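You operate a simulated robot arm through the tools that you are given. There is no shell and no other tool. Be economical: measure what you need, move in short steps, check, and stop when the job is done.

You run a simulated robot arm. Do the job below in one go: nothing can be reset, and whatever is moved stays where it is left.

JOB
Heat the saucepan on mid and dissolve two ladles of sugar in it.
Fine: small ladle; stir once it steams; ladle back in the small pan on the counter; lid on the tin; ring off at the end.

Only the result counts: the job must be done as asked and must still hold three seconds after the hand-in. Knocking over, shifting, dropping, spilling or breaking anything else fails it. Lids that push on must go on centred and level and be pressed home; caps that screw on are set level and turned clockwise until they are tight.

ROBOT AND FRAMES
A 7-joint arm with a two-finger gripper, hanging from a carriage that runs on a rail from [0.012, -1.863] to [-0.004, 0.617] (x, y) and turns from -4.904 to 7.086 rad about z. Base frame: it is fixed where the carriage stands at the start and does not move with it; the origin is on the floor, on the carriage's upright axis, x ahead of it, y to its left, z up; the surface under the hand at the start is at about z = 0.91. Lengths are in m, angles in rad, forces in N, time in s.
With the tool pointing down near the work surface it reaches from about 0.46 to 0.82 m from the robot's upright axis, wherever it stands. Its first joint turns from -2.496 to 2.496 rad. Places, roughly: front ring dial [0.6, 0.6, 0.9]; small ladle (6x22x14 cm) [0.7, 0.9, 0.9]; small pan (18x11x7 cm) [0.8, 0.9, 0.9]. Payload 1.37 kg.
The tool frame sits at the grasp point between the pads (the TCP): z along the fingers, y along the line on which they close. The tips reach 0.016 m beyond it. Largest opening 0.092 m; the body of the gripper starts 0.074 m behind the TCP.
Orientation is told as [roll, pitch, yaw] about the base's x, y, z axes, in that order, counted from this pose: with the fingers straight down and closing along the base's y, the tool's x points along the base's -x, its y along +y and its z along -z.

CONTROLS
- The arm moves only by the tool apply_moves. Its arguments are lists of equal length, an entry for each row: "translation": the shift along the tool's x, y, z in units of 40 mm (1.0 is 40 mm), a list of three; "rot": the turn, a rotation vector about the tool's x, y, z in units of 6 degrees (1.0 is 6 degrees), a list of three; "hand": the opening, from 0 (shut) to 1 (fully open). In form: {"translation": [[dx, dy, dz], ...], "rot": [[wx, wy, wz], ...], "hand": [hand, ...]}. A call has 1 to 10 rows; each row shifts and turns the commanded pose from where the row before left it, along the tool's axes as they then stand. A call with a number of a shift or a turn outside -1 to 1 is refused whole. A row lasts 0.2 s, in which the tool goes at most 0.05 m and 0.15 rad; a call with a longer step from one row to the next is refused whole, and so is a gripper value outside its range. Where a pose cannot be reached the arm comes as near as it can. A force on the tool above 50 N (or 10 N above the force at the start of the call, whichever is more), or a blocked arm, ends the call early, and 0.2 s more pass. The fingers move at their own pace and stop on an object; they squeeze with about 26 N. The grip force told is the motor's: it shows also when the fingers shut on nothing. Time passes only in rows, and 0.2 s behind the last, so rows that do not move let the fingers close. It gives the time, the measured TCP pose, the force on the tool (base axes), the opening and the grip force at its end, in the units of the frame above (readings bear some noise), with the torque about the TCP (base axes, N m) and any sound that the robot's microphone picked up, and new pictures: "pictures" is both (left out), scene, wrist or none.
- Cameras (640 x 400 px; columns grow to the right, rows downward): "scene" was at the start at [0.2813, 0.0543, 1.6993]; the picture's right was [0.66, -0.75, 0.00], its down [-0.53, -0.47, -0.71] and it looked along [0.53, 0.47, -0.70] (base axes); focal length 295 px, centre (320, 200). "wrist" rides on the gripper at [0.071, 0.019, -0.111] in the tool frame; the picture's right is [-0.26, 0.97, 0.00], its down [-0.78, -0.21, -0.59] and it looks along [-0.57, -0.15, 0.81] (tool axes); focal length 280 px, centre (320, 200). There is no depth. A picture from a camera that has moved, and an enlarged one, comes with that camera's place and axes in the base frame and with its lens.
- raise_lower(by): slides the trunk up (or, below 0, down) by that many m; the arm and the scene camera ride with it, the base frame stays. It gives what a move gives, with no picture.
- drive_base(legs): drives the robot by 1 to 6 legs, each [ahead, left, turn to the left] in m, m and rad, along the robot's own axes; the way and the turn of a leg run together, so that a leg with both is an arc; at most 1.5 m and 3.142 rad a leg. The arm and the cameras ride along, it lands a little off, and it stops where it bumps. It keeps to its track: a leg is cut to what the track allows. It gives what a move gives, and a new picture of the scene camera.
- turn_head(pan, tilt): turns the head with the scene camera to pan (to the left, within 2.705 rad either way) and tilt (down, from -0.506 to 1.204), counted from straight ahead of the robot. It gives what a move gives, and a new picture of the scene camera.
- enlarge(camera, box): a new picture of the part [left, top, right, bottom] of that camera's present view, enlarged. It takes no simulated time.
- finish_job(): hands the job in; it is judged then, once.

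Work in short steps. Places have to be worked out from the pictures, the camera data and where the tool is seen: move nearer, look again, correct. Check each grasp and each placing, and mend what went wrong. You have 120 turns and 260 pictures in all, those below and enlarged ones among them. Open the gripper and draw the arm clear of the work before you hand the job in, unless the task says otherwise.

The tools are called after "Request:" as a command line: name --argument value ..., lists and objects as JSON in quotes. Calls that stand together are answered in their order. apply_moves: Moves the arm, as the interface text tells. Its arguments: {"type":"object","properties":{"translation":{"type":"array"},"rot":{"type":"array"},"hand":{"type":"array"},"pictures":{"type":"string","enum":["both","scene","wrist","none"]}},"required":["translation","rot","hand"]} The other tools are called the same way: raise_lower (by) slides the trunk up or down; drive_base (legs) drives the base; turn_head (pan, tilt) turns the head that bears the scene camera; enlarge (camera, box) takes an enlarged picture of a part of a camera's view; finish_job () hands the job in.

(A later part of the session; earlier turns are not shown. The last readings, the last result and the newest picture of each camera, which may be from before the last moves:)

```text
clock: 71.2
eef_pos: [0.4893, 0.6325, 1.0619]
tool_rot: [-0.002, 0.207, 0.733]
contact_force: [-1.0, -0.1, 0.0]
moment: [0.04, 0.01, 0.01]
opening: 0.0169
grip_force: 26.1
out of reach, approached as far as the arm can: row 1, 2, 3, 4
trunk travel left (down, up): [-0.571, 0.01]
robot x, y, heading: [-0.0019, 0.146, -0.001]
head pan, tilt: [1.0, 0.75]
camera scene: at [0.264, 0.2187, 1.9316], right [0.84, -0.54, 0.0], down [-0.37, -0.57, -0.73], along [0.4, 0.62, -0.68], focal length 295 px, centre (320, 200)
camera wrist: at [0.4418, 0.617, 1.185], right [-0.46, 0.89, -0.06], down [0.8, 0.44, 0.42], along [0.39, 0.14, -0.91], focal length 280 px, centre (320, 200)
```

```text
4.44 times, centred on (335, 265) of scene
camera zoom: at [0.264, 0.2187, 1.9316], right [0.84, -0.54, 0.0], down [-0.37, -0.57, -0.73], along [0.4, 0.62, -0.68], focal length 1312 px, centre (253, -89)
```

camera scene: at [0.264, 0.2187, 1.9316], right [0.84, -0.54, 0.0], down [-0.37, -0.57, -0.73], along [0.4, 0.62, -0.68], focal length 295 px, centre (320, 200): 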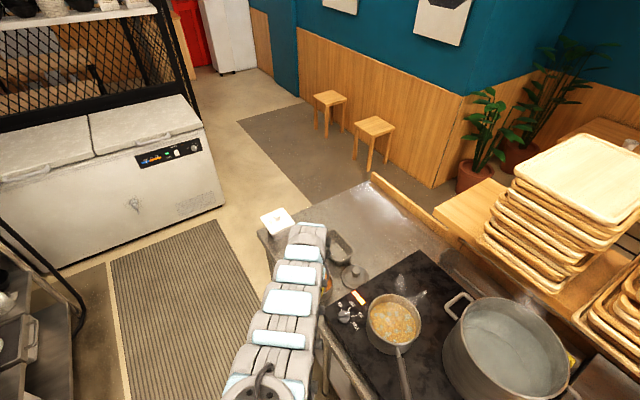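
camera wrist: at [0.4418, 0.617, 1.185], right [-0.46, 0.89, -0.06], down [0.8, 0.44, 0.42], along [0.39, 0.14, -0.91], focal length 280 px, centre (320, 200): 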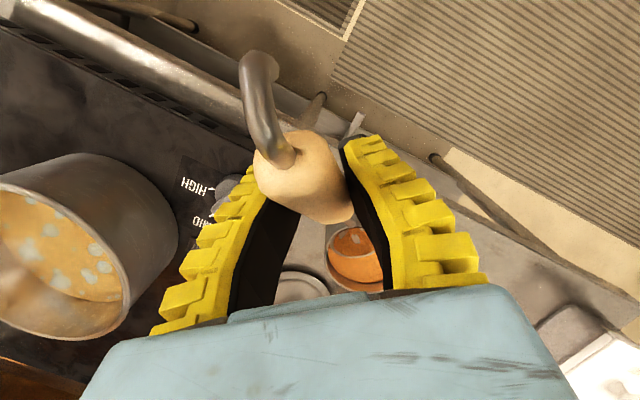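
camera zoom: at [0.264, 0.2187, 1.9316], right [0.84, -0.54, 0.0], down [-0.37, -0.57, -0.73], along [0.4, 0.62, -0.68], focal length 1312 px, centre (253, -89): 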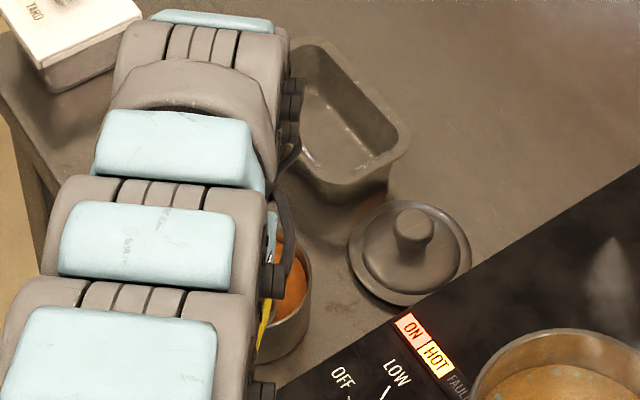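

The trunk is too high for this depth; I lift the arm 6 cm and lower the trunk 10 cm, then re-measure.

Request:
apply_moves --translation '[[0.15, 0, -0.73], [0.15, 0, -0.73], [0, 0, 0]]' --rot '[[0, 0, 0], [0, 0, 0], [0, 0, 0]]' --hand '[0, 0, 0]' --pictures "none"

Request:
raise_lower --by -0.09

Request:
apply_moves --translation '[[-0.37, 0.25, 0], [0, 0, 0]]' --rot '[[0, 0, 0], [0, 0, 0]]' --hand '[0, 0]' --pictures "wrist"

```text
clock: 72.0
eef_pos: [0.4904, 0.632, 1.1216]
tool_rot: [-0.002, 0.207, 0.731]
contact_force: [-0.3, -0.2, -1.4]
moment: [-0.04, 0.02, 0.02]
opening: 0.0169
grip_force: 25.6
trunk travel left (down, up): [-0.571, 0.01]
robot x, y, heading: [0.0008, 0.1478, 0.004]
head pan, tilt: [1.0, 0.75]
```

```text
clock: 73.2
eef_pos: [0.4906, 0.6331, 1.0301]
tool_rot: [-0.001, 0.209, 0.733]
contact_force: [1.5, 1.6, 0.4]
moment: [0.21, -0.23, 0.01]
opening: 0.0173
grip_force: 26.2
trunk travel left (down, up): [-0.481, 0.1]
robot x, y, heading: [0.001, 0.1474, 0.002]
head pan, tilt: [1.0, 0.75]
```

```text
clock: 73.8
eef_pos: [0.4936, 0.6483, 1.0285]
tool_rot: [-0.002, 0.21, 0.731]
contact_force: [0.5, 0.3, -1.1]
moment: [0.0, 0.04, 0.03]
opening: 0.017
grip_force: 26.4
trunk travel left (down, up): [-0.481, 0.1]
robot x, y, heading: [-0.0011, 0.1522, -0.001]
head pan, tilt: [1.0, 0.75]
camera wrist: at [0.4465, 0.633, 1.1513], right [-0.45, 0.89, -0.06], down [0.8, 0.44, 0.41], along [0.39, 0.14, -0.91], focal length 280 px, centre (320, 200)
```

wrist: 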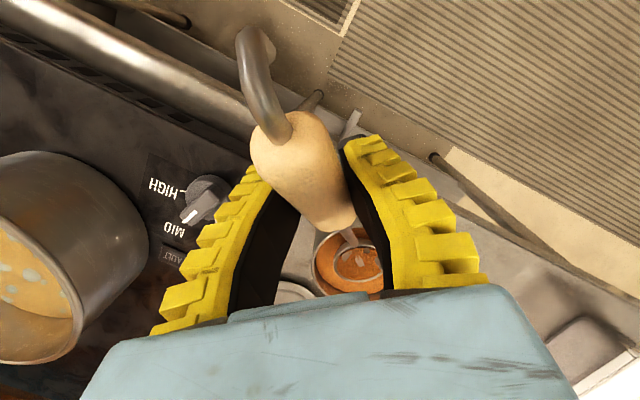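

The ladle twisted a bit more (level now at pitch ≈ +3°), and the bowl is centred above the tin at z ≈ 0.915. I dig: 4 cm down, slightly forward, tilt back while rising, then lift.

Request:
apply_moves --translation '[[-0.11, 0, 0.52], [-0.11, 0, 0.52], [-0.29, 0, -0.06], [0.28, 0, 0.04], [0.14, 0, -0.3], [0, 0, -0.5], [0, 0, -0.5], [0, 0, -0.5], [0, 0, 0]]' --rot '[[0, 0, 0], [0, 0, 0], [0, 0, 0], [0, -1, 0], [0, -0.5, 0], [0, 0, 0], [0, 0, 0], [0, 0, 0], [0, 0, 0]]' --hand '[0, 0, 0, 0, 0, 0, 0, 0, 0]' --pictures "both"

Request:
enlarge --camera "wrist" --box '[290, 200, 400, 300]'

```text
clock: 75.8
eef_pos: [0.4835, 0.6423, 1.081]
tool_rot: [-0.001, 0.051, 0.735]
contact_force: [-0.7, 0.1, 0.1]
moment: [-0.02, 0.06, -0.01]
opening: 0.0165
grip_force: 26.6
out of reach, approached as far as the arm can: row 2, 3
trunk travel left (down, up): [-0.481, 0.1]
robot x, y, heading: [-0.0034, 0.1482, -0.001]
head pan, tilt: [1.0, 0.75]
camera scene: at [0.264, 0.2187, 1.8416], right [0.84, -0.54, 0.0], down [-0.37, -0.57, -0.73], along [0.4, 0.62, -0.68], focal length 295 px, centre (320, 200)
camera wrist: at [0.4225, 0.6127, 1.1949], right [-0.45, 0.89, -0.02], down [0.74, 0.38, 0.55], along [0.5, 0.24, -0.84], focal length 280 px, centre (320, 200)
```

scene: 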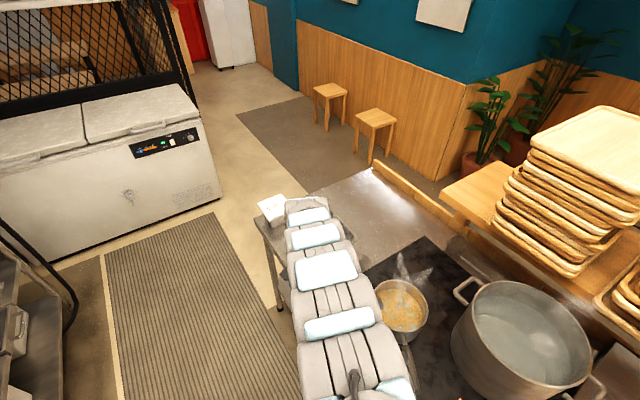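
wrist: 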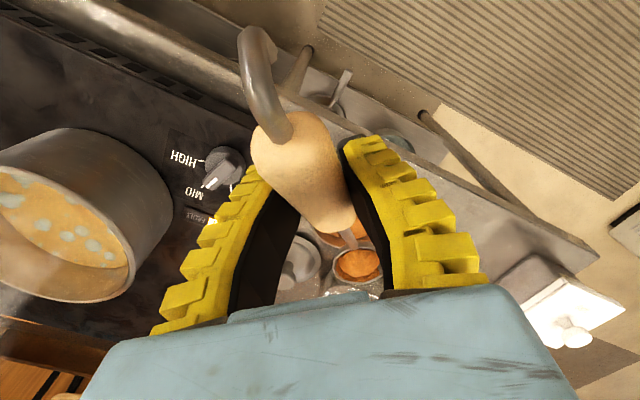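

```text
4.00 times, centred on (345, 250) of wrist
camera zoom: at [0.4225, 0.6127, 1.1949], right [-0.45, 0.89, -0.02], down [0.74, 0.38, 0.55], along [0.5, 0.24, -0.84], focal length 1122 px, centre (220, 0)
```

zoom: 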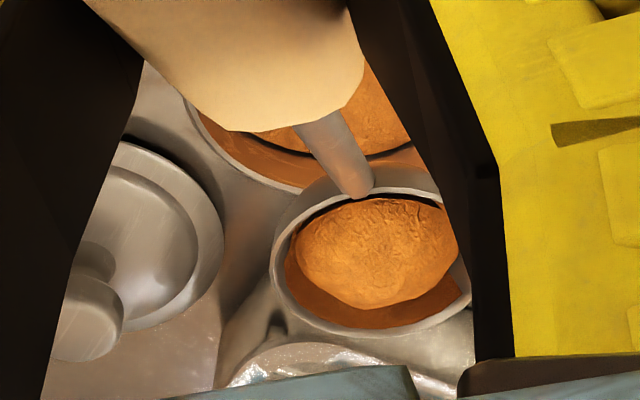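

A heaped but not quite full ladle, since the dig was cut short by reach. I lower the trunk 5 cm and dig once more, deeper, to fill it.

Request:
raise_lower --by -0.05

Request:
apply_moves --translation '[[-0.22, 0, -0.41], [-0.22, 0, -0.41], [-0.155, 0, 0.58], [-0.155, 0, 0.58], [-0.155, 0, 0.58], [-0.29, 0, -0.08], [0.22, 0, 0.3], [0.28, 0, 0.04], [0, 0, -0.3], [0, 0, -0.5]]' --rot '[[0, 1, 0], [0, 1, 0], [0, 0, 0], [0, 0, 0], [0, 0, 0], [0, 0, 0], [0, -1, 0], [0, -1, 0], [0, 0, 0], [0, 0, 0]]' --hand '[0, 0, 0, 0, 0, 0, 0, 0, 0, 0]' --pictures "wrist"

Request:
enlarge --camera "wrist" --box '[290, 200, 400, 300]'

```text
clock: 76.8
eef_pos: [0.4834, 0.6415, 1.0316]
tool_rot: [-0.003, 0.052, 0.735]
contact_force: [0.3, 0.1, 0.0]
moment: [-0.03, 0.02, 0.01]
opening: 0.0166
grip_force: 26.3
trunk travel left (down, up): [-0.431, 0.15]
robot x, y, heading: [0.0003, 0.1524, 0.0]
head pan, tilt: [1.0, 0.75]
```

```text
clock: 79.0
eef_pos: [0.4772, 0.6358, 1.0257]
tool_rot: [-0.003, 0.052, 0.733]
contact_force: [-0.4, 0.5, -0.5]
moment: [-0.03, 0.03, -0.01]
opening: 0.0166
grip_force: 25.7
out of reach, approached as far as the arm can: row 4, 5, 6
trunk travel left (down, up): [-0.431, 0.15]
robot x, y, heading: [-0.0007, 0.1461, 0.003]
head pan, tilt: [1.0, 0.75]
camera wrist: at [0.4165, 0.6079, 1.1398], right [-0.45, 0.89, -0.02], down [0.74, 0.39, 0.55], along [0.5, 0.24, -0.84], focal length 280 px, centre (320, 200)
```

wrist: 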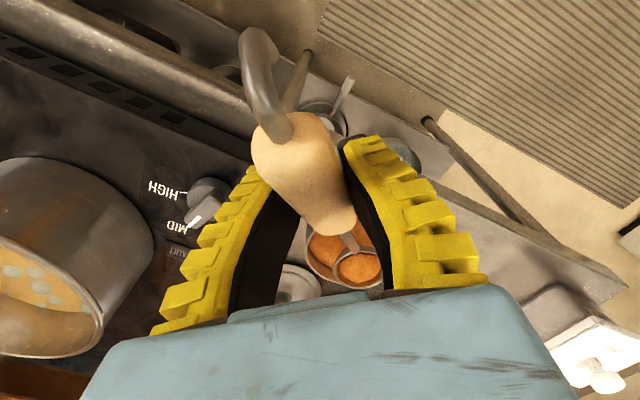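

```text
4.00 times, centred on (345, 250) of wrist
camera zoom: at [0.4165, 0.6079, 1.1398], right [-0.45, 0.89, -0.02], down [0.74, 0.39, 0.55], along [0.5, 0.24, -0.84], focal length 1122 px, centre (220, 0)
```

zoom: 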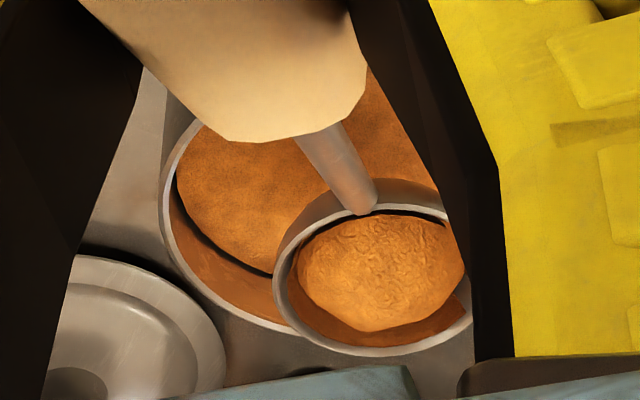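

The heap looks the same, so this is the full ladle. I raise the trunk 13 cm and drive right 0.18 m, then bring the bowl over the pan.

Request:
raise_lower --by 0.13

Request:
drive_base --legs '[[0, -0.19, 0]]'

```text
clock: 80.5
eef_pos: [0.4782, 0.6364, 1.1559]
tool_rot: [-0.003, 0.051, 0.731]
contact_force: [0.8, -0.5, -0.7]
moment: [-0.03, 0.05, 0.02]
opening: 0.0162
grip_force: 26.1
trunk travel left (down, up): [-0.561, 0.02]
robot x, y, heading: [0.0005, 0.1486, -0.003]
head pan, tilt: [1.0, 0.75]
```

```text
clock: 82.1
eef_pos: [0.4815, 0.448, 1.1568]
tool_rot: [-0.002, 0.052, 0.729]
contact_force: [-0.7, -0.4, -1.1]
moment: [-0.06, 0.04, 0.0]
opening: 0.0164
grip_force: 25.7
trunk travel left (down, up): [-0.561, 0.02]
robot x, y, heading: [0.0001, -0.0387, 0.002]
head pan, tilt: [1.0, 0.75]
camera scene: at [0.2655, 0.0307, 1.9216], right [0.84, -0.54, 0.0], down [-0.37, -0.57, -0.73], along [0.4, 0.61, -0.68], focal length 295 px, centre (320, 200)
```

scene: 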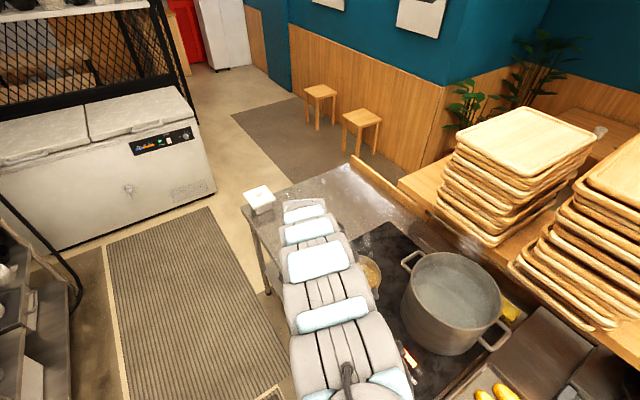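

Bowl ≈ (0.594, 0.549, 1.067); I shift it to over the pan centre (0.715, 0.463).

Request:
apply_moves --translation '[[-0.2, -0.9, 0.1], [-0.2, -0.9, 0.1], [-0.2, -0.9, 0.1], [-0.2, -0.9, 0.1], [0, 0, 0]]' --rot '[[0, 0, 0], [0, 0, 0], [0, 0, 0], [0, 0, 0], [0, 0, 0]]' --hand '[0, 0, 0, 0, 0]' --pictures "wrist"

Request:
enlarge --camera "scene" --box '[310, 220, 430, 320]'

```text
clock: 83.3
eef_pos: [0.5987, 0.3613, 1.1396]
tool_rot: [-0.002, 0.053, 0.729]
contact_force: [-0.2, 0.2, -1.3]
moment: [-0.03, 0.02, 0.0]
opening: 0.0162
grip_force: 26.4
trunk travel left (down, up): [-0.561, 0.02]
robot x, y, heading: [-0.0039, -0.0387, -0.005]
head pan, tilt: [1.0, 0.75]
camera wrist: at [0.5376, 0.3333, 1.2529], right [-0.45, 0.89, -0.02], down [0.74, 0.38, 0.55], along [0.5, 0.23, -0.84], focal length 280 px, centre (320, 200)
```

wrist: 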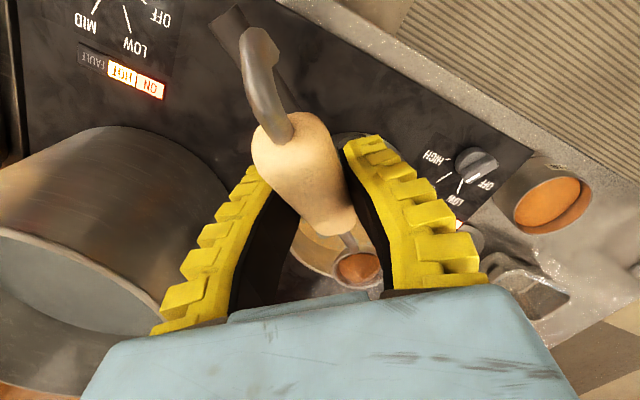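

```text
4.00 times, centred on (370, 270) of scene
camera zoom: at [0.2655, 0.0307, 1.9216], right [0.84, -0.54, 0.0], down [-0.37, -0.57, -0.73], along [0.4, 0.61, -0.68], focal length 1181 px, centre (120, -80)
```

zoom: 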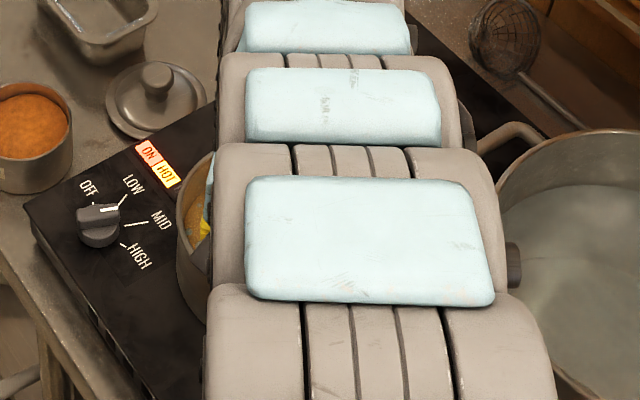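

Bowl is over the pan. I roll the hand left 60° about the ladle line, bowl held in place.

Request:
apply_moves --translation '[[0, 0.24, 0], [0, 0.24, 0], [0, 0.24, 0], [0, 0.24, 0], [0, 0.24, 0], [0, 0.24, 0], [0, 0.24, 0], [0, 0.24, 0], [0, 0.24, 0], [0, 0.24, 0]]' --rot '[[1, 0, 0.05], [1, 0, 0.05], [1, 0, 0.05], [1, 0, 0.05], [1, 0, 0.05], [1, 0, 0.05], [1, 0, 0.05], [1, 0, 0.05], [1, 0, 0.05], [1, 0, 0.05]]' --hand '[0, 0, 0, 0, 0, 0, 0, 0, 0, 0]' --pictures "none"

Request:
enlarge --camera "scene" --box '[310, 220, 430, 320]'

```text
clock: 85.5
eef_pos: [0.4913, 0.3726, 1.1069]
tool_rot: [-0.947, 0.028, 0.686]
contact_force: [0.2, 0.0, -0.7]
moment: [0.01, 0.01, 0.0]
opening: 0.0166
grip_force: 25.6
out of reach, approached as far as the arm can: row 7, 8, 9, 10
trunk travel left (down, up): [-0.561, 0.02]
robot x, y, heading: [0.0006, -0.0362, -0.005]
head pan, tilt: [1.0, 0.75]
```

```text
4.00 times, centred on (370, 270) of scene
camera zoom: at [0.2655, 0.0308, 1.9218], right [0.84, -0.54, 0.0], down [-0.37, -0.57, -0.73], along [0.4, 0.61, -0.68], focal length 1181 px, centre (120, -80)
```

zoom: 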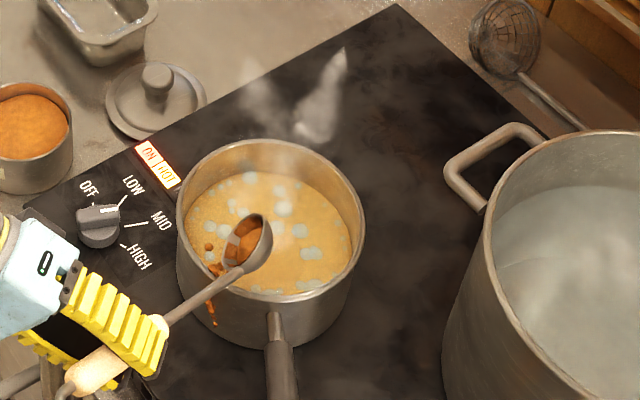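

Arm withdrew at its limit and some grains fall near the left rim. I immediately unroll a little and move the bowl inward.

Request:
apply_moves --translation '[[-0.5, -0.35, 0.45], [-0.5, -0.35, 0.45], [-0.5, -0.35, 0.45]]' --rot '[[-1, 0, 0], [-1, 0, 0], [-1, 0, 0]]' --hand '[0, 0, 0]' --pictures "none"

Request:
enlarge --camera "scene" --box '[330, 240, 410, 310]'

```text
clock: 86.3
eef_pos: [0.5807, 0.358, 1.097]
tool_rot: [-0.632, 0.031, 0.691]
contact_force: [-0.7, 0.8, -0.1]
moment: [-0.05, -0.03, 0.0]
opening: 0.0163
grip_force: 26.8
trunk travel left (down, up): [-0.561, 0.02]
robot x, y, heading: [0.0011, -0.0389, -0.01]
head pan, tilt: [1.0, 0.75]
```

```text
5.71 times, centred on (370, 275) of scene
camera zoom: at [0.2654, 0.0307, 1.9216], right [0.84, -0.54, 0.0], down [-0.37, -0.57, -0.73], along [0.4, 0.61, -0.68], focal length 1686 px, centre (34, -229)
```

zoom: 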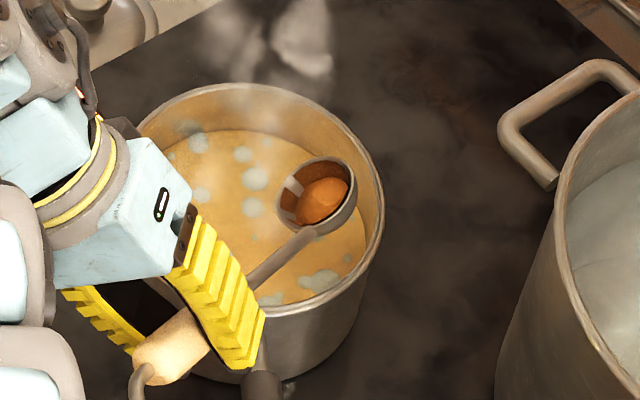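

The bowl is again well over the pan with about half its sugar. The high trunk limits the roll, so I raise the arm 8 cm and lower the trunk 9 cm.

Request:
apply_moves --translation '[[0, -0.39, -0.54], [0, -0.39, -0.54], [0, -0.39, -0.54], [0, 0, 0]]' --rot '[[0, 0, 0], [0, 0, 0], [0, 0, 0], [0, 0, 0]]' --hand '[0, 0, 0, 0]' --pictures "none"

Request:
raise_lower --by -0.09

Request:
enlarge --camera "scene" --box '[330, 220, 430, 310]'

```text
clock: 87.3
eef_pos: [0.5844, 0.3596, 1.1786]
tool_rot: [-0.631, 0.029, 0.689]
contact_force: [0.2, -0.3, -1.2]
moment: [-0.01, 0.0, 0.01]
opening: 0.0167
grip_force: 26.2
trunk travel left (down, up): [-0.561, 0.02]
robot x, y, heading: [-0.0004, -0.0388, -0.005]
head pan, tilt: [1.0, 0.75]
```

```text
clock: 88.5
eef_pos: [0.5859, 0.36, 1.0901]
tool_rot: [-0.632, 0.03, 0.69]
contact_force: [-0.7, -0.4, 0.3]
moment: [0.02, 0.06, 0.02]
opening: 0.0164
grip_force: 25.9
trunk travel left (down, up): [-0.471, 0.11]
robot x, y, heading: [0.005, -0.0412, -0.001]
head pan, tilt: [1.0, 0.75]
```

```text
4.44 times, centred on (380, 265) of scene
camera zoom: at [0.2655, 0.0307, 1.8317], right [0.84, -0.54, 0.0], down [-0.37, -0.57, -0.73], along [0.4, 0.61, -0.68], focal length 1312 px, centre (53, -89)
```

zoom: 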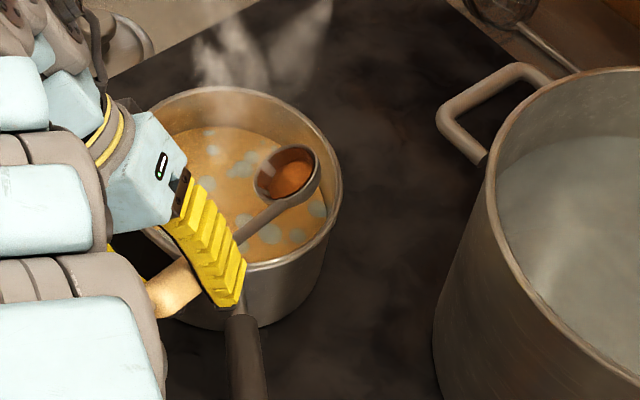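

Good position. Roll 24° more, watching reach.

Request:
apply_moves --translation '[[0, 0.24, 0], [0, 0.24, 0], [0, 0.24, 0], [0, 0.24, 0]]' --rot '[[1, 0, 0.05], [1, 0, 0.05], [1, 0, 0.05], [1, 0, 0.05]]' --hand '[0, 0, 0, 0]' --pictures "none"

Request:
enlarge --camera "scene" --box '[330, 220, 430, 310]'

```text
clock: 89.5
eef_pos: [0.5611, 0.3675, 1.0678]
tool_rot: [-1.0, 0.017, 0.676]
contact_force: [-0.6, 1.0, -1.4]
moment: [-0.04, 0.04, 0.02]
opening: 0.0164
grip_force: 26.1
out of reach, approached as far as the arm can: row 4
trunk travel left (down, up): [-0.471, 0.11]
robot x, y, heading: [0.0039, -0.0403, -0.001]
head pan, tilt: [1.0, 0.75]
```

```text
4.44 times, centred on (380, 265) of scene
camera zoom: at [0.2656, 0.0305, 1.8318], right [0.84, -0.54, 0.0], down [-0.37, -0.57, -0.73], along [0.4, 0.61, -0.68], focal length 1312 px, centre (53, -89)
```

zoom: 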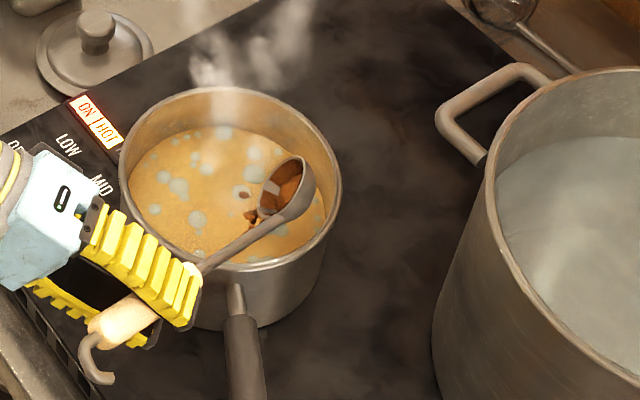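

It pours cleanly in the middle of the pan. Continue a further 24°, with less shift to stay in reach.

Request:
apply_moves --translation '[[-0.1, 0.05, 0], [-0.1, 0.05, 0], [0, 0.05, 0], [0, 0.05, 0], [0, 0, 0], [0, 0, 0]]' --rot '[[1, 0, 0.05], [1, 0, 0.05], [1, 0, 0.05], [1, 0, 0.05], [0, 0, 0], [0, 0, 0]]' --hand '[0, 0, 0, 0, 0, 0]' --pictures "none"

Request:
enlarge --camera "scene" --box '[330, 220, 430, 310]'

```text
clock: 90.9
eef_pos: [0.5403, 0.3475, 1.1247]
tool_rot: [-1.364, 0.0, 0.67]
contact_force: [0.1, 0.0, -0.7]
moment: [0.01, 0.05, 0.01]
opening: 0.0165
grip_force: 26.3
out of reach, approached as far as the arm can: row 1, 2, 3, 4
trunk travel left (down, up): [-0.471, 0.11]
robot x, y, heading: [0.0002, -0.04, -0.001]
head pan, tilt: [1.0, 0.75]
```

```text
4.44 times, centred on (380, 265) of scene
camera zoom: at [0.2654, 0.0307, 1.8316], right [0.84, -0.54, 0.0], down [-0.37, -0.57, -0.73], along [0.4, 0.61, -0.68], focal length 1312 px, centre (53, -89)
```

zoom: 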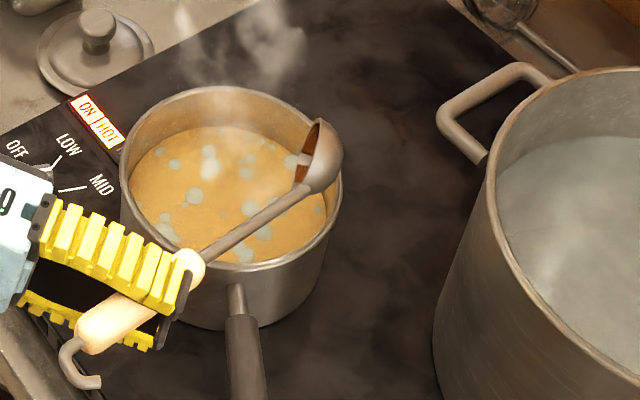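

Emptied without spill in view. Now unroll to prepare for stirring.

Request:
apply_moves --translation '[[0, 0, 0], [0, 0, 0], [0, 0, 0], [0, 0, 0], [0, 0, 0], [0, 0, 0], [0, 0, 0]]' --rot '[[-1, 0, 0], [-1, 0, 0], [-1, 0, 0], [-1, 0, 0], [-1, 0, 0], [-1, 0, 0], [-1, 0, 0]]' --hand '[0, 0, 0, 0, 0, 0, 0]' --pictures "none"

Request:
apply_moves --translation '[[0, 0, 0], [0, 0, 0], [0, 0, 0], [0, 0, 0], [0, 0, 0], [0, 0, 0], [0, 0, 0], [0, 0, 0]]' --rot '[[-1, 0, 0], [-1, 0, 0], [-1, 0, 0], [-1, 0, 0], [-1, 0, 0], [-1, 0, 0], [0, 1, 0], [0, 0, 0]]' --hand '[0, 0, 0, 0, 0, 0, 0, 0]' --pictures "both"

Request:
enlarge --camera "scene" --box '[300, 200, 430, 310]'

```text
clock: 92.5
eef_pos: [0.5398, 0.3467, 1.1236]
tool_rot: [-0.631, 0.0, 0.668]
contact_force: [-1.4, -1.0, -0.6]
moment: [-0.01, 0.02, 0.01]
opening: 0.0167
grip_force: 25.5
trunk travel left (down, up): [-0.471, 0.11]
robot x, y, heading: [-0.0009, -0.0395, -0.006]
head pan, tilt: [1.0, 0.75]
```

```text
clock: 94.3
eef_pos: [0.559, 0.3676, 1.1112]
tool_rot: [-0.002, 0.107, 0.669]
contact_force: [0.9, 0.8, 0.2]
moment: [-0.02, 0.02, 0.04]
opening: 0.0167
grip_force: 26.1
out of reach, approached as far as the arm can: row 2, 3, 4, 5
trunk travel left (down, up): [-0.471, 0.11]
robot x, y, heading: [-0.0011, -0.0367, -0.003]
head pan, tilt: [1.0, 0.75]
camera scene: at [0.2655, 0.0306, 1.8316], right [0.84, -0.54, 0.0], down [-0.37, -0.57, -0.73], along [0.4, 0.61, -0.68], focal length 295 px, centre (320, 200)
camera wrist: at [0.5002, 0.3472, 1.2288], right [-0.39, 0.92, -0.03], down [0.79, 0.36, 0.5], along [0.47, 0.17, -0.86], focal length 280 px, centre (320, 200)
```

scene: 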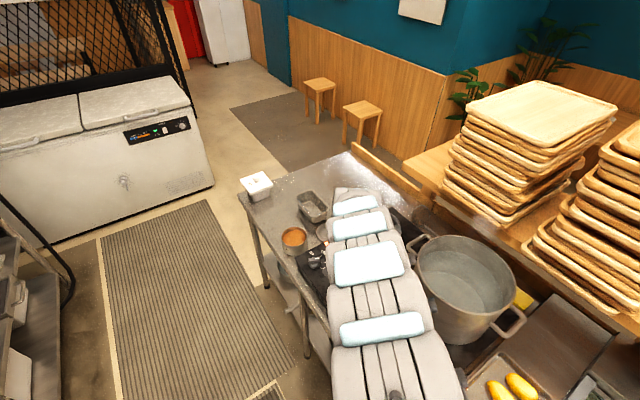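
wrist: 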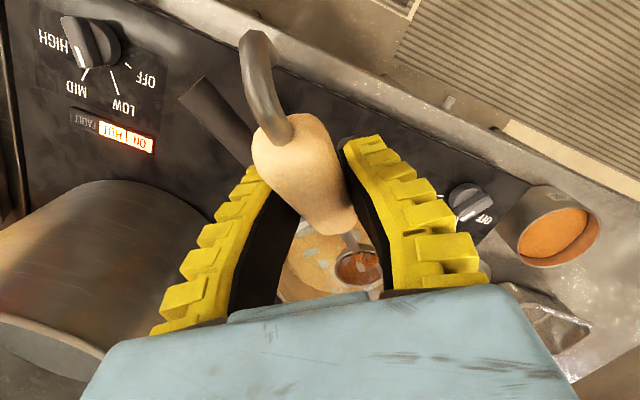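

```text
3.64 times, centred on (365, 255) of scene
camera zoom: at [0.2655, 0.0306, 1.8316], right [0.84, -0.54, 0.0], down [-0.37, -0.57, -0.73], along [0.4, 0.61, -0.68], focal length 1073 px, centre (156, 0)
```

zoom: 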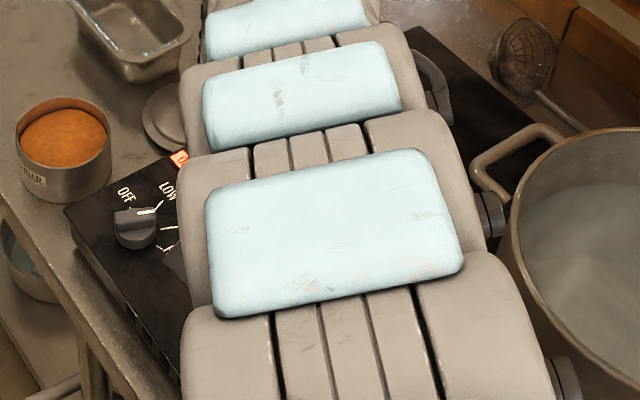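

Bowl is near the pan centre, above rim. I shift it to centre, pitch slightly and lower halfway, checking.

Request:
apply_moves --translation '[[-0.52, -0.27, -0.09], [-0.52, -0.27, -0.09], [-0.12, 0, 0.6], [0, 0, 0]]' --rot '[[0, 0.7, 0], [0, 0, 0], [0, 0, 0], [0, 0, 0]]' --hand '[0, 0, 0, 0]' --pictures "wrist"

Request:
enlarge --camera "wrist" --box '[240, 180, 420, 300]'

```text
clock: 95.3
eef_pos: [0.6048, 0.3776, 1.0894]
tool_rot: [-0.005, 0.178, 0.669]
contact_force: [0.2, -0.3, -0.1]
moment: [-0.01, 0.02, 0.01]
opening: 0.0162
grip_force: 26.2
trunk travel left (down, up): [-0.471, 0.11]
robot x, y, heading: [-0.001, -0.0374, 0.0]
head pan, tilt: [1.0, 0.75]
camera wrist: at [0.5525, 0.363, 1.2106], right [-0.4, 0.92, -0.05], down [0.81, 0.38, 0.44], along [0.42, 0.13, -0.9], focal length 280 px, centre (320, 200)
```

wrist: 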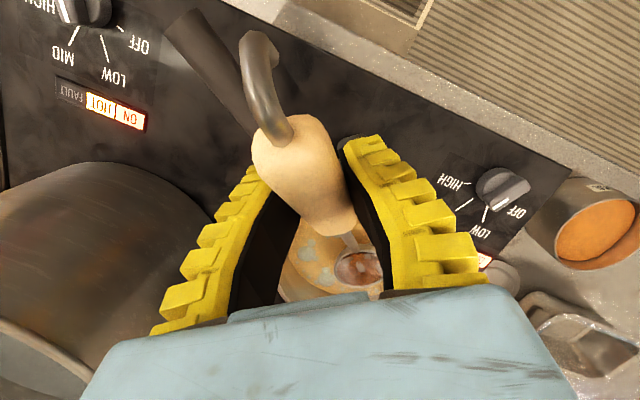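

```text
3.33 times, centred on (330, 240) of wrist
camera zoom: at [0.5525, 0.363, 1.2106], right [-0.4, 0.92, -0.05], down [0.81, 0.38, 0.44], along [0.42, 0.13, -0.9], focal length 935 px, centre (287, 67)
```

zoom: 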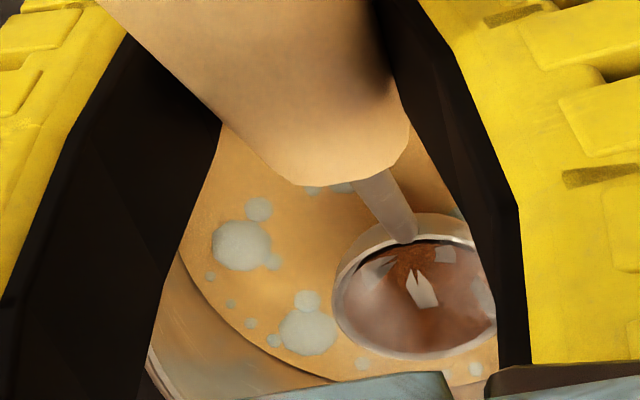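

The bowl is clean inside and centred. Lower 4 cm into the liquid.

Request:
apply_moves --translation '[[-0.09, 0, 0.5], [-0.09, 0, 0.5], [0, 0, 0]]' --rot '[[0, 0, 0], [0, 0, 0], [0, 0, 0]]' --hand '[0, 0, 0]' --pictures "wrist"

Request:
enlarge --camera "wrist" --box '[240, 180, 420, 300]'

```text
clock: 96.1
eef_pos: [0.6058, 0.3776, 1.0488]
tool_rot: [-0.005, 0.176, 0.669]
contact_force: [2.7, 4.6, 5.2]
moment: [0.31, -0.32, 0.04]
opening: 0.0172
grip_force: 25.6
trunk travel left (down, up): [-0.471, 0.11]
robot x, y, heading: [0.0008, -0.0418, -0.003]
head pan, tilt: [1.0, 0.75]
camera wrist: at [0.5532, 0.3627, 1.1699], right [-0.4, 0.92, -0.05], down [0.81, 0.38, 0.44], along [0.43, 0.14, -0.89], focal length 280 px, centre (320, 200)
```

wrist: 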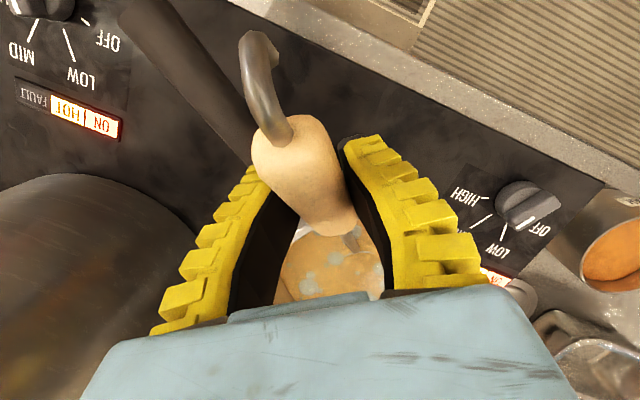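

```text
3.33 times, centred on (330, 240) of wrist
camera zoom: at [0.5532, 0.3627, 1.1699], right [-0.4, 0.92, -0.05], down [0.81, 0.38, 0.44], along [0.43, 0.14, -0.89], focal length 935 px, centre (287, 67)
```

zoom: 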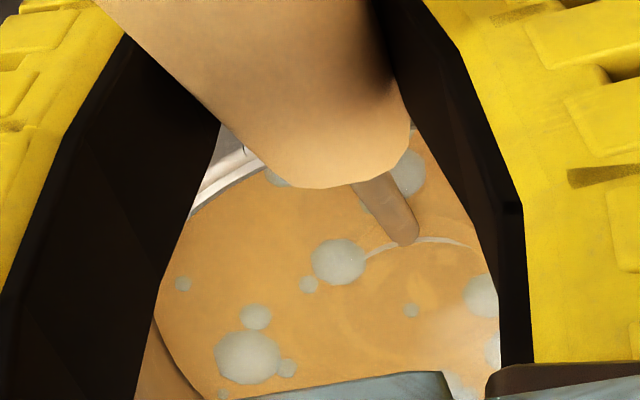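

The bowl is submerged and just touches the bottom. I raise 8 mm and stir one circle of 2.5 cm radius.

Request:
apply_moves --translation '[[0.03, 0, -0.2], [-0.62, 0, -0.11], [0.18, 0.44, 0.03], [0.435, 0.18, 0.077], [0.435, -0.18, 0.077], [0.18, -0.44, 0.03], [-0.18, -0.44, -0.03], [-0.435, -0.18, -0.077], [-0.435, 0.18, -0.077], [-0.18, 0.44, -0.03]]' --rot '[[0, 0, 0], [0, 0, 0], [0, 0, 0], [0, 0, 0], [0, 0, 0], [0, 0, 0], [0, 0, 0], [0, 0, 0], [0, 0, 0], [0, 0, 0]]' --hand '[0, 0, 0, 0, 0, 0, 0, 0, 0, 0]' --pictures "wrist"

```text
clock: 98.3
eef_pos: [0.6151, 0.3824, 1.0567]
tool_rot: [-0.003, 0.175, 0.667]
contact_force: [0.1, 0.3, 0.3]
moment: [0.0, 0.03, 0.05]
opening: 0.006
grip_force: 26.4
out of reach, approached as far as the arm can: row 2, 10
trunk travel left (down, up): [-0.471, 0.11]
robot x, y, heading: [0.0011, -0.0387, -0.002]
head pan, tilt: [1.0, 0.75]
camera wrist: at [0.5617, 0.3666, 1.1781], right [-0.4, 0.92, -0.05], down [0.81, 0.38, 0.44], along [0.43, 0.13, -0.89], focal length 280 px, centre (320, 200)
```

wrist: 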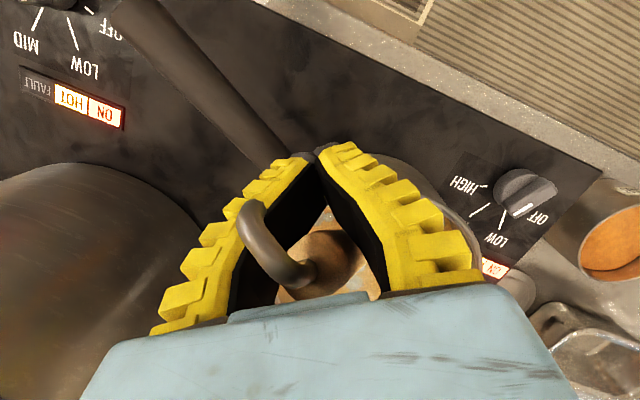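

The ladle slipped out of the fingers. I look at where it lies before moving.

Request:
enlarge --camera "wrist" --box '[200, 140, 440, 300]'

Request:
turn_head --pan 0.6 --tilt 0.85

```text
2.50 times, centred on (320, 220) of wrist
camera zoom: at [0.5617, 0.3666, 1.1781], right [-0.4, 0.92, -0.05], down [0.81, 0.38, 0.44], along [0.43, 0.13, -0.89], focal length 701 px, centre (320, 150)
```

zoom: 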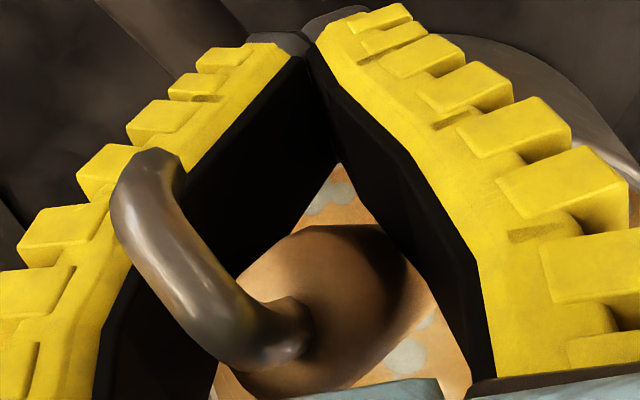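

```text
clock: 99.2
eef_pos: [0.6134, 0.3826, 1.0559]
tool_rot: [-0.002, 0.178, 0.668]
contact_force: [0.7, -0.2, 0.0]
moment: [-0.01, -0.02, -0.01]
opening: 0.0061
grip_force: 26.1
trunk travel left (down, up): [-0.471, 0.11]
robot x, y, heading: [-0.0021, -0.0367, 0.002]
head pan, tilt: [0.6, 0.85]
camera scene: at [0.2851, 0.0051, 1.8236], right [0.56, -0.83, 0.0], down [-0.62, -0.42, -0.66], along [0.55, 0.37, -0.75], focal length 295 px, centre (320, 200)
```

scene: 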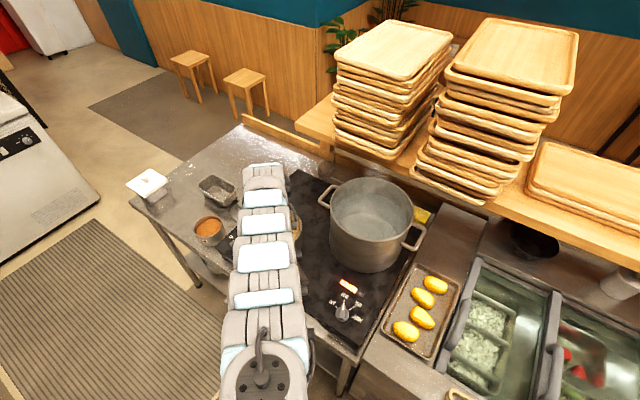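

The handle is hooked loosely through the fingers above the pads, bowl in the liquid. I lower the hand 5.5 cm so the handle settles gently on the pan rim before letting go.

Request:
apply_moves --translation '[[-0.08, 0, 0.45], [-0.08, 0, 0.45], [-0.08, 0, 0.45], [0, 0, 0]]' --rot '[[0, 0, 0], [0, 0, 0], [0, 0, 0], [0, 0, 0]]' --hand '[0, 0, 0, 0]' --pictures "wrist"

Request:
enlarge --camera "wrist" --box '[200, 140, 440, 300]'

```text
clock: 100.2
eef_pos: [0.6009, 0.3709, 1.0051]
tool_rot: [-0.007, 0.178, 0.668]
contact_force: [-0.6, -0.6, 0.2]
moment: [0.02, -0.01, 0.0]
opening: 0.0
grip_force: 25.7
out of reach, approached as far as the arm can: row 1, 2, 3
trunk travel left (down, up): [-0.471, 0.11]
robot x, y, heading: [-0.0018, -0.0381, -0.005]
head pan, tilt: [0.6, 0.85]
camera wrist: at [0.5494, 0.3549, 1.1265], right [-0.4, 0.92, -0.05], down [0.81, 0.38, 0.44], along [0.43, 0.13, -0.89], focal length 280 px, centre (320, 200)
```

wrist: 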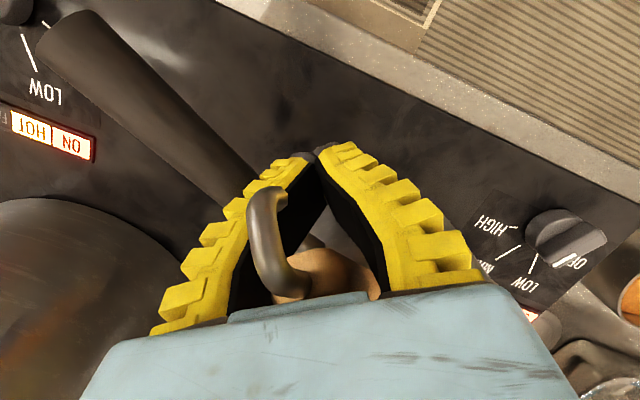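

```text
2.50 times, centred on (320, 220) of wrist
camera zoom: at [0.5494, 0.3549, 1.1265], right [-0.4, 0.92, -0.05], down [0.81, 0.38, 0.44], along [0.43, 0.13, -0.89], focal length 701 px, centre (320, 150)
```

zoom: 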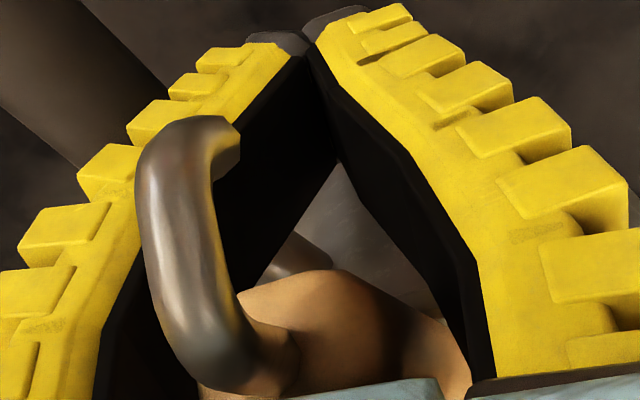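

Fingers shut empty and no load: the handle rests on the rim. I open fully and rise straight up 8 cm to look.

Request:
apply_moves --translation '[[0, 0, 0], [0, 0, 0], [0, 0, 0], [0.1, 0, -0.5], [0.15, 0, -0.8], [0.15, 0, -0.8], [0, 0, 0]]' --rot '[[0, 0, 0], [0, 0, 0], [0, 0, 0], [0, 0, 0], [0, 0, 0], [0, 0, 0], [0, 0, 0]]' --hand '[0.5, 1, 1, 1, 1, 1, 1]' --pictures "wrist"

Request:
enlarge --camera "wrist" --box '[180, 80, 480, 300]'

```text
clock: 101.8
eef_pos: [0.6001, 0.3675, 1.0927]
tool_rot: [-0.004, 0.177, 0.668]
contact_force: [0.6, -0.1, 0.3]
moment: [-0.01, 0.03, 0.02]
opening: 0.0917
grip_force: 0.1
trunk travel left (down, up): [-0.471, 0.11]
robot x, y, heading: [-0.0003, -0.0382, -0.001]
head pan, tilt: [0.6, 0.85]
camera wrist: at [0.5485, 0.3529, 1.2146], right [-0.4, 0.92, -0.05], down [0.81, 0.38, 0.44], along [0.42, 0.13, -0.9], focal length 280 px, centre (320, 200)
```

wrist: 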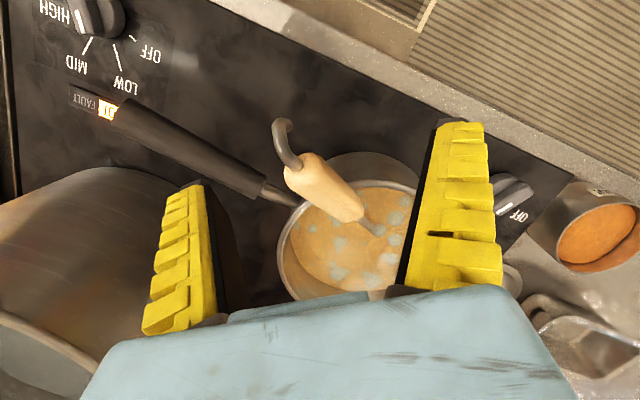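

```text
1.82 times, centred on (330, 190) of wrist
camera zoom: at [0.5485, 0.3529, 1.2146], right [-0.4, 0.92, -0.05], down [0.81, 0.38, 0.44], along [0.42, 0.13, -0.9], focal length 510 px, centre (302, 218)
```

zoom: 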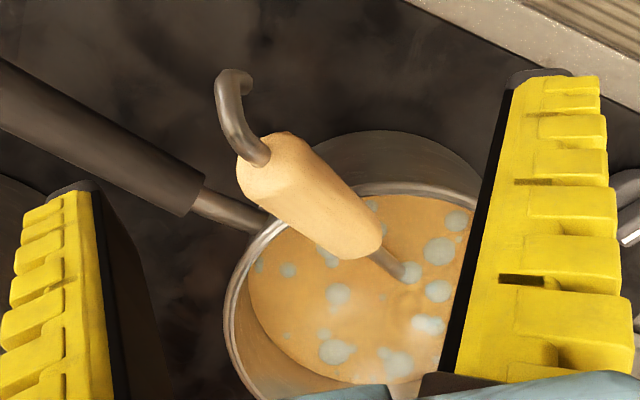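

The ladle rests safely on the rim; handle centre ≈ (0.638, 0.392, 0.995), pointing ~62°. I turn the hand to yaw 1.08 and pitch −15° above it for a firmer regrasp.

Request:
apply_moves --translation '[[0, 0, -0.3], [0, 0, 0], [0, 0, 0], [0, 0, 0], [0, 0, 0], [0, 0, 0], [0, 0, 0], [0, 0, 0], [0, 0, 0]]' --rot '[[0, -1, 0], [0, -1, 0], [0, -1, 0], [0, -1, 0], [-0.26, 0, -0.95], [-0.26, 0, -0.95], [-0.26, 0, -0.95], [-0.26, 0, -0.95], [0, 0, 0]]' --hand '[1, 1, 1, 1, 1, 1, 1, 1, 1]' --pictures "wrist"

Request:
enlarge --camera "scene" --box '[220, 180, 340, 280]'

```text
clock: 103.8
eef_pos: [0.6159, 0.3821, 1.0943]
tool_rot: [0.008, -0.242, 1.08]
contact_force: [-0.2, 0.4, -0.6]
moment: [-0.03, -0.03, 0.0]
opening: 0.092
grip_force: 0.0
out of reach, approached as far as the arm can: row 4
trunk travel left (down, up): [-0.471, 0.11]
robot x, y, heading: [-0.002, -0.0347, -0.006]
head pan, tilt: [0.6, 0.85]
camera wrist: at [0.5555, 0.3077, 1.1853], right [-0.73, 0.68, 0.07], down [0.48, 0.44, 0.76], along [0.48, 0.59, -0.65], focal length 280 px, centre (320, 200)
```

wrist: 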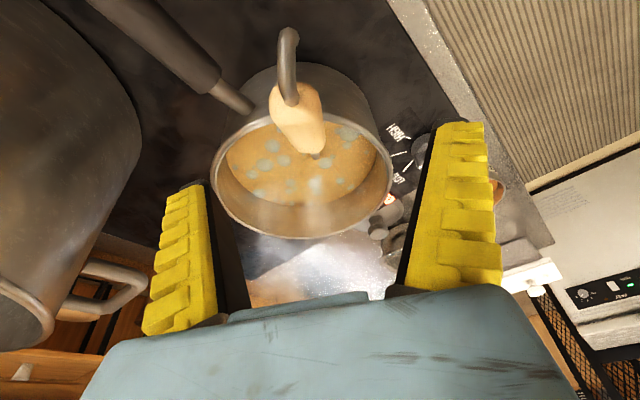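

```text
4.00 times, centred on (280, 230) of scene
camera zoom: at [0.2851, 0.005, 1.8236], right [0.56, -0.83, 0.0], down [-0.62, -0.42, -0.66], along [0.55, 0.37, -0.75], focal length 1181 px, centre (480, 80)
```

zoom: 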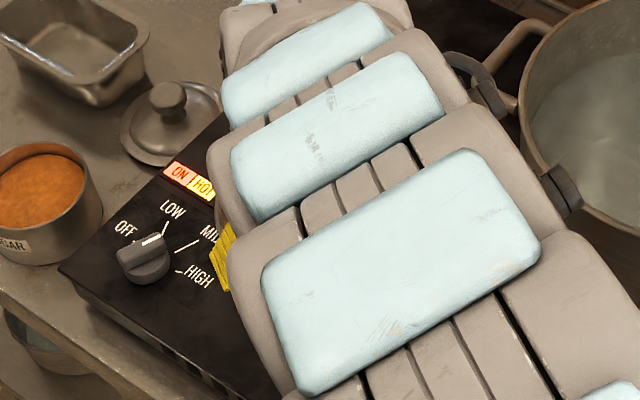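

Two views triangulate the handle: top end (0.609, 0.36, 1.05), slope ~43°, yaw ~50°. I adjust yaw by −10° and descend around it.

Request:
apply_moves --translation '[[0, 0, 0], [0, 0, 0], [0.09, -0.12, 0.6], [0.09, -0.12, 0.6], [0, 0, 0]]' --rot '[[0.22, 0, 0.82], [0.22, 0, 0.82], [0, 0, 0], [0, 0, 0], [0, 0, 0]]' --hand '[1, 1, 1, 1, 1]' --pictures "wrist"

```text
clock: 105.0
eef_pos: [0.626, 0.3793, 1.0462]
tool_rot: [0.002, -0.242, 0.903]
contact_force: [0.4, -0.1, 0.4]
moment: [0.03, 0.03, -0.02]
opening: 0.0922
grip_force: 0.1
trunk travel left (down, up): [-0.471, 0.11]
robot x, y, heading: [-0.0031, -0.0381, -0.004]
head pan, tilt: [0.6, 0.85]
camera wrist: at [0.5522, 0.3171, 1.1367], right [-0.6, 0.8, 0.07], down [0.55, 0.35, 0.76], along [0.58, 0.49, -0.65], focal length 280 px, centre (320, 200)
```

wrist: 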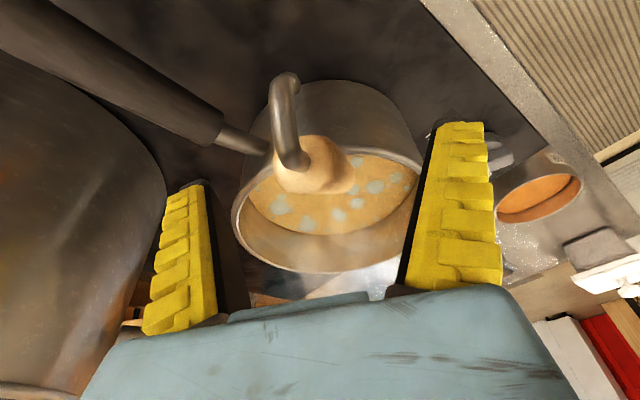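

TCP is right over the handle's middle. Down 2 cm and close.

Request:
apply_moves --translation '[[0.14, 0, 0.55], [0, 0, 0], [0, 0, 0], [0, 0, 0], [0, 0, 0], [0, 0, 0]]' --rot '[[0, 0, 0], [0, 0, 0], [0, 0, 0], [0, 0, 0], [0, 0, 0], [0, 0, 0]]' --hand '[1, 1, 0.5, 0.2, 0, 0]' --pictures "wrist"

```text
clock: 106.4
eef_pos: [0.6257, 0.3802, 1.0244]
tool_rot: [0.003, -0.241, 0.902]
contact_force: [-4.8, -4.3, 10.4]
moment: [0.07, 0.05, 0.05]
opening: 0.0197
grip_force: 25.2
trunk travel left (down, up): [-0.471, 0.11]
robot x, y, heading: [-0.0006, -0.0367, -0.001]
head pan, tilt: [0.6, 0.85]
camera wrist: at [0.5522, 0.3177, 1.115], right [-0.6, 0.8, 0.07], down [0.55, 0.35, 0.76], along [0.58, 0.49, -0.65], focal length 280 px, centre (320, 200)
```

wrist: 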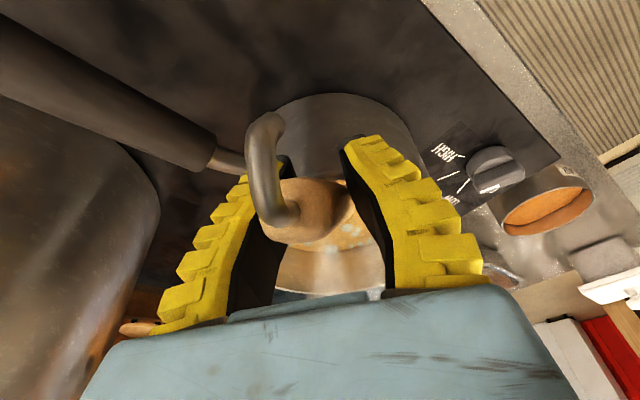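

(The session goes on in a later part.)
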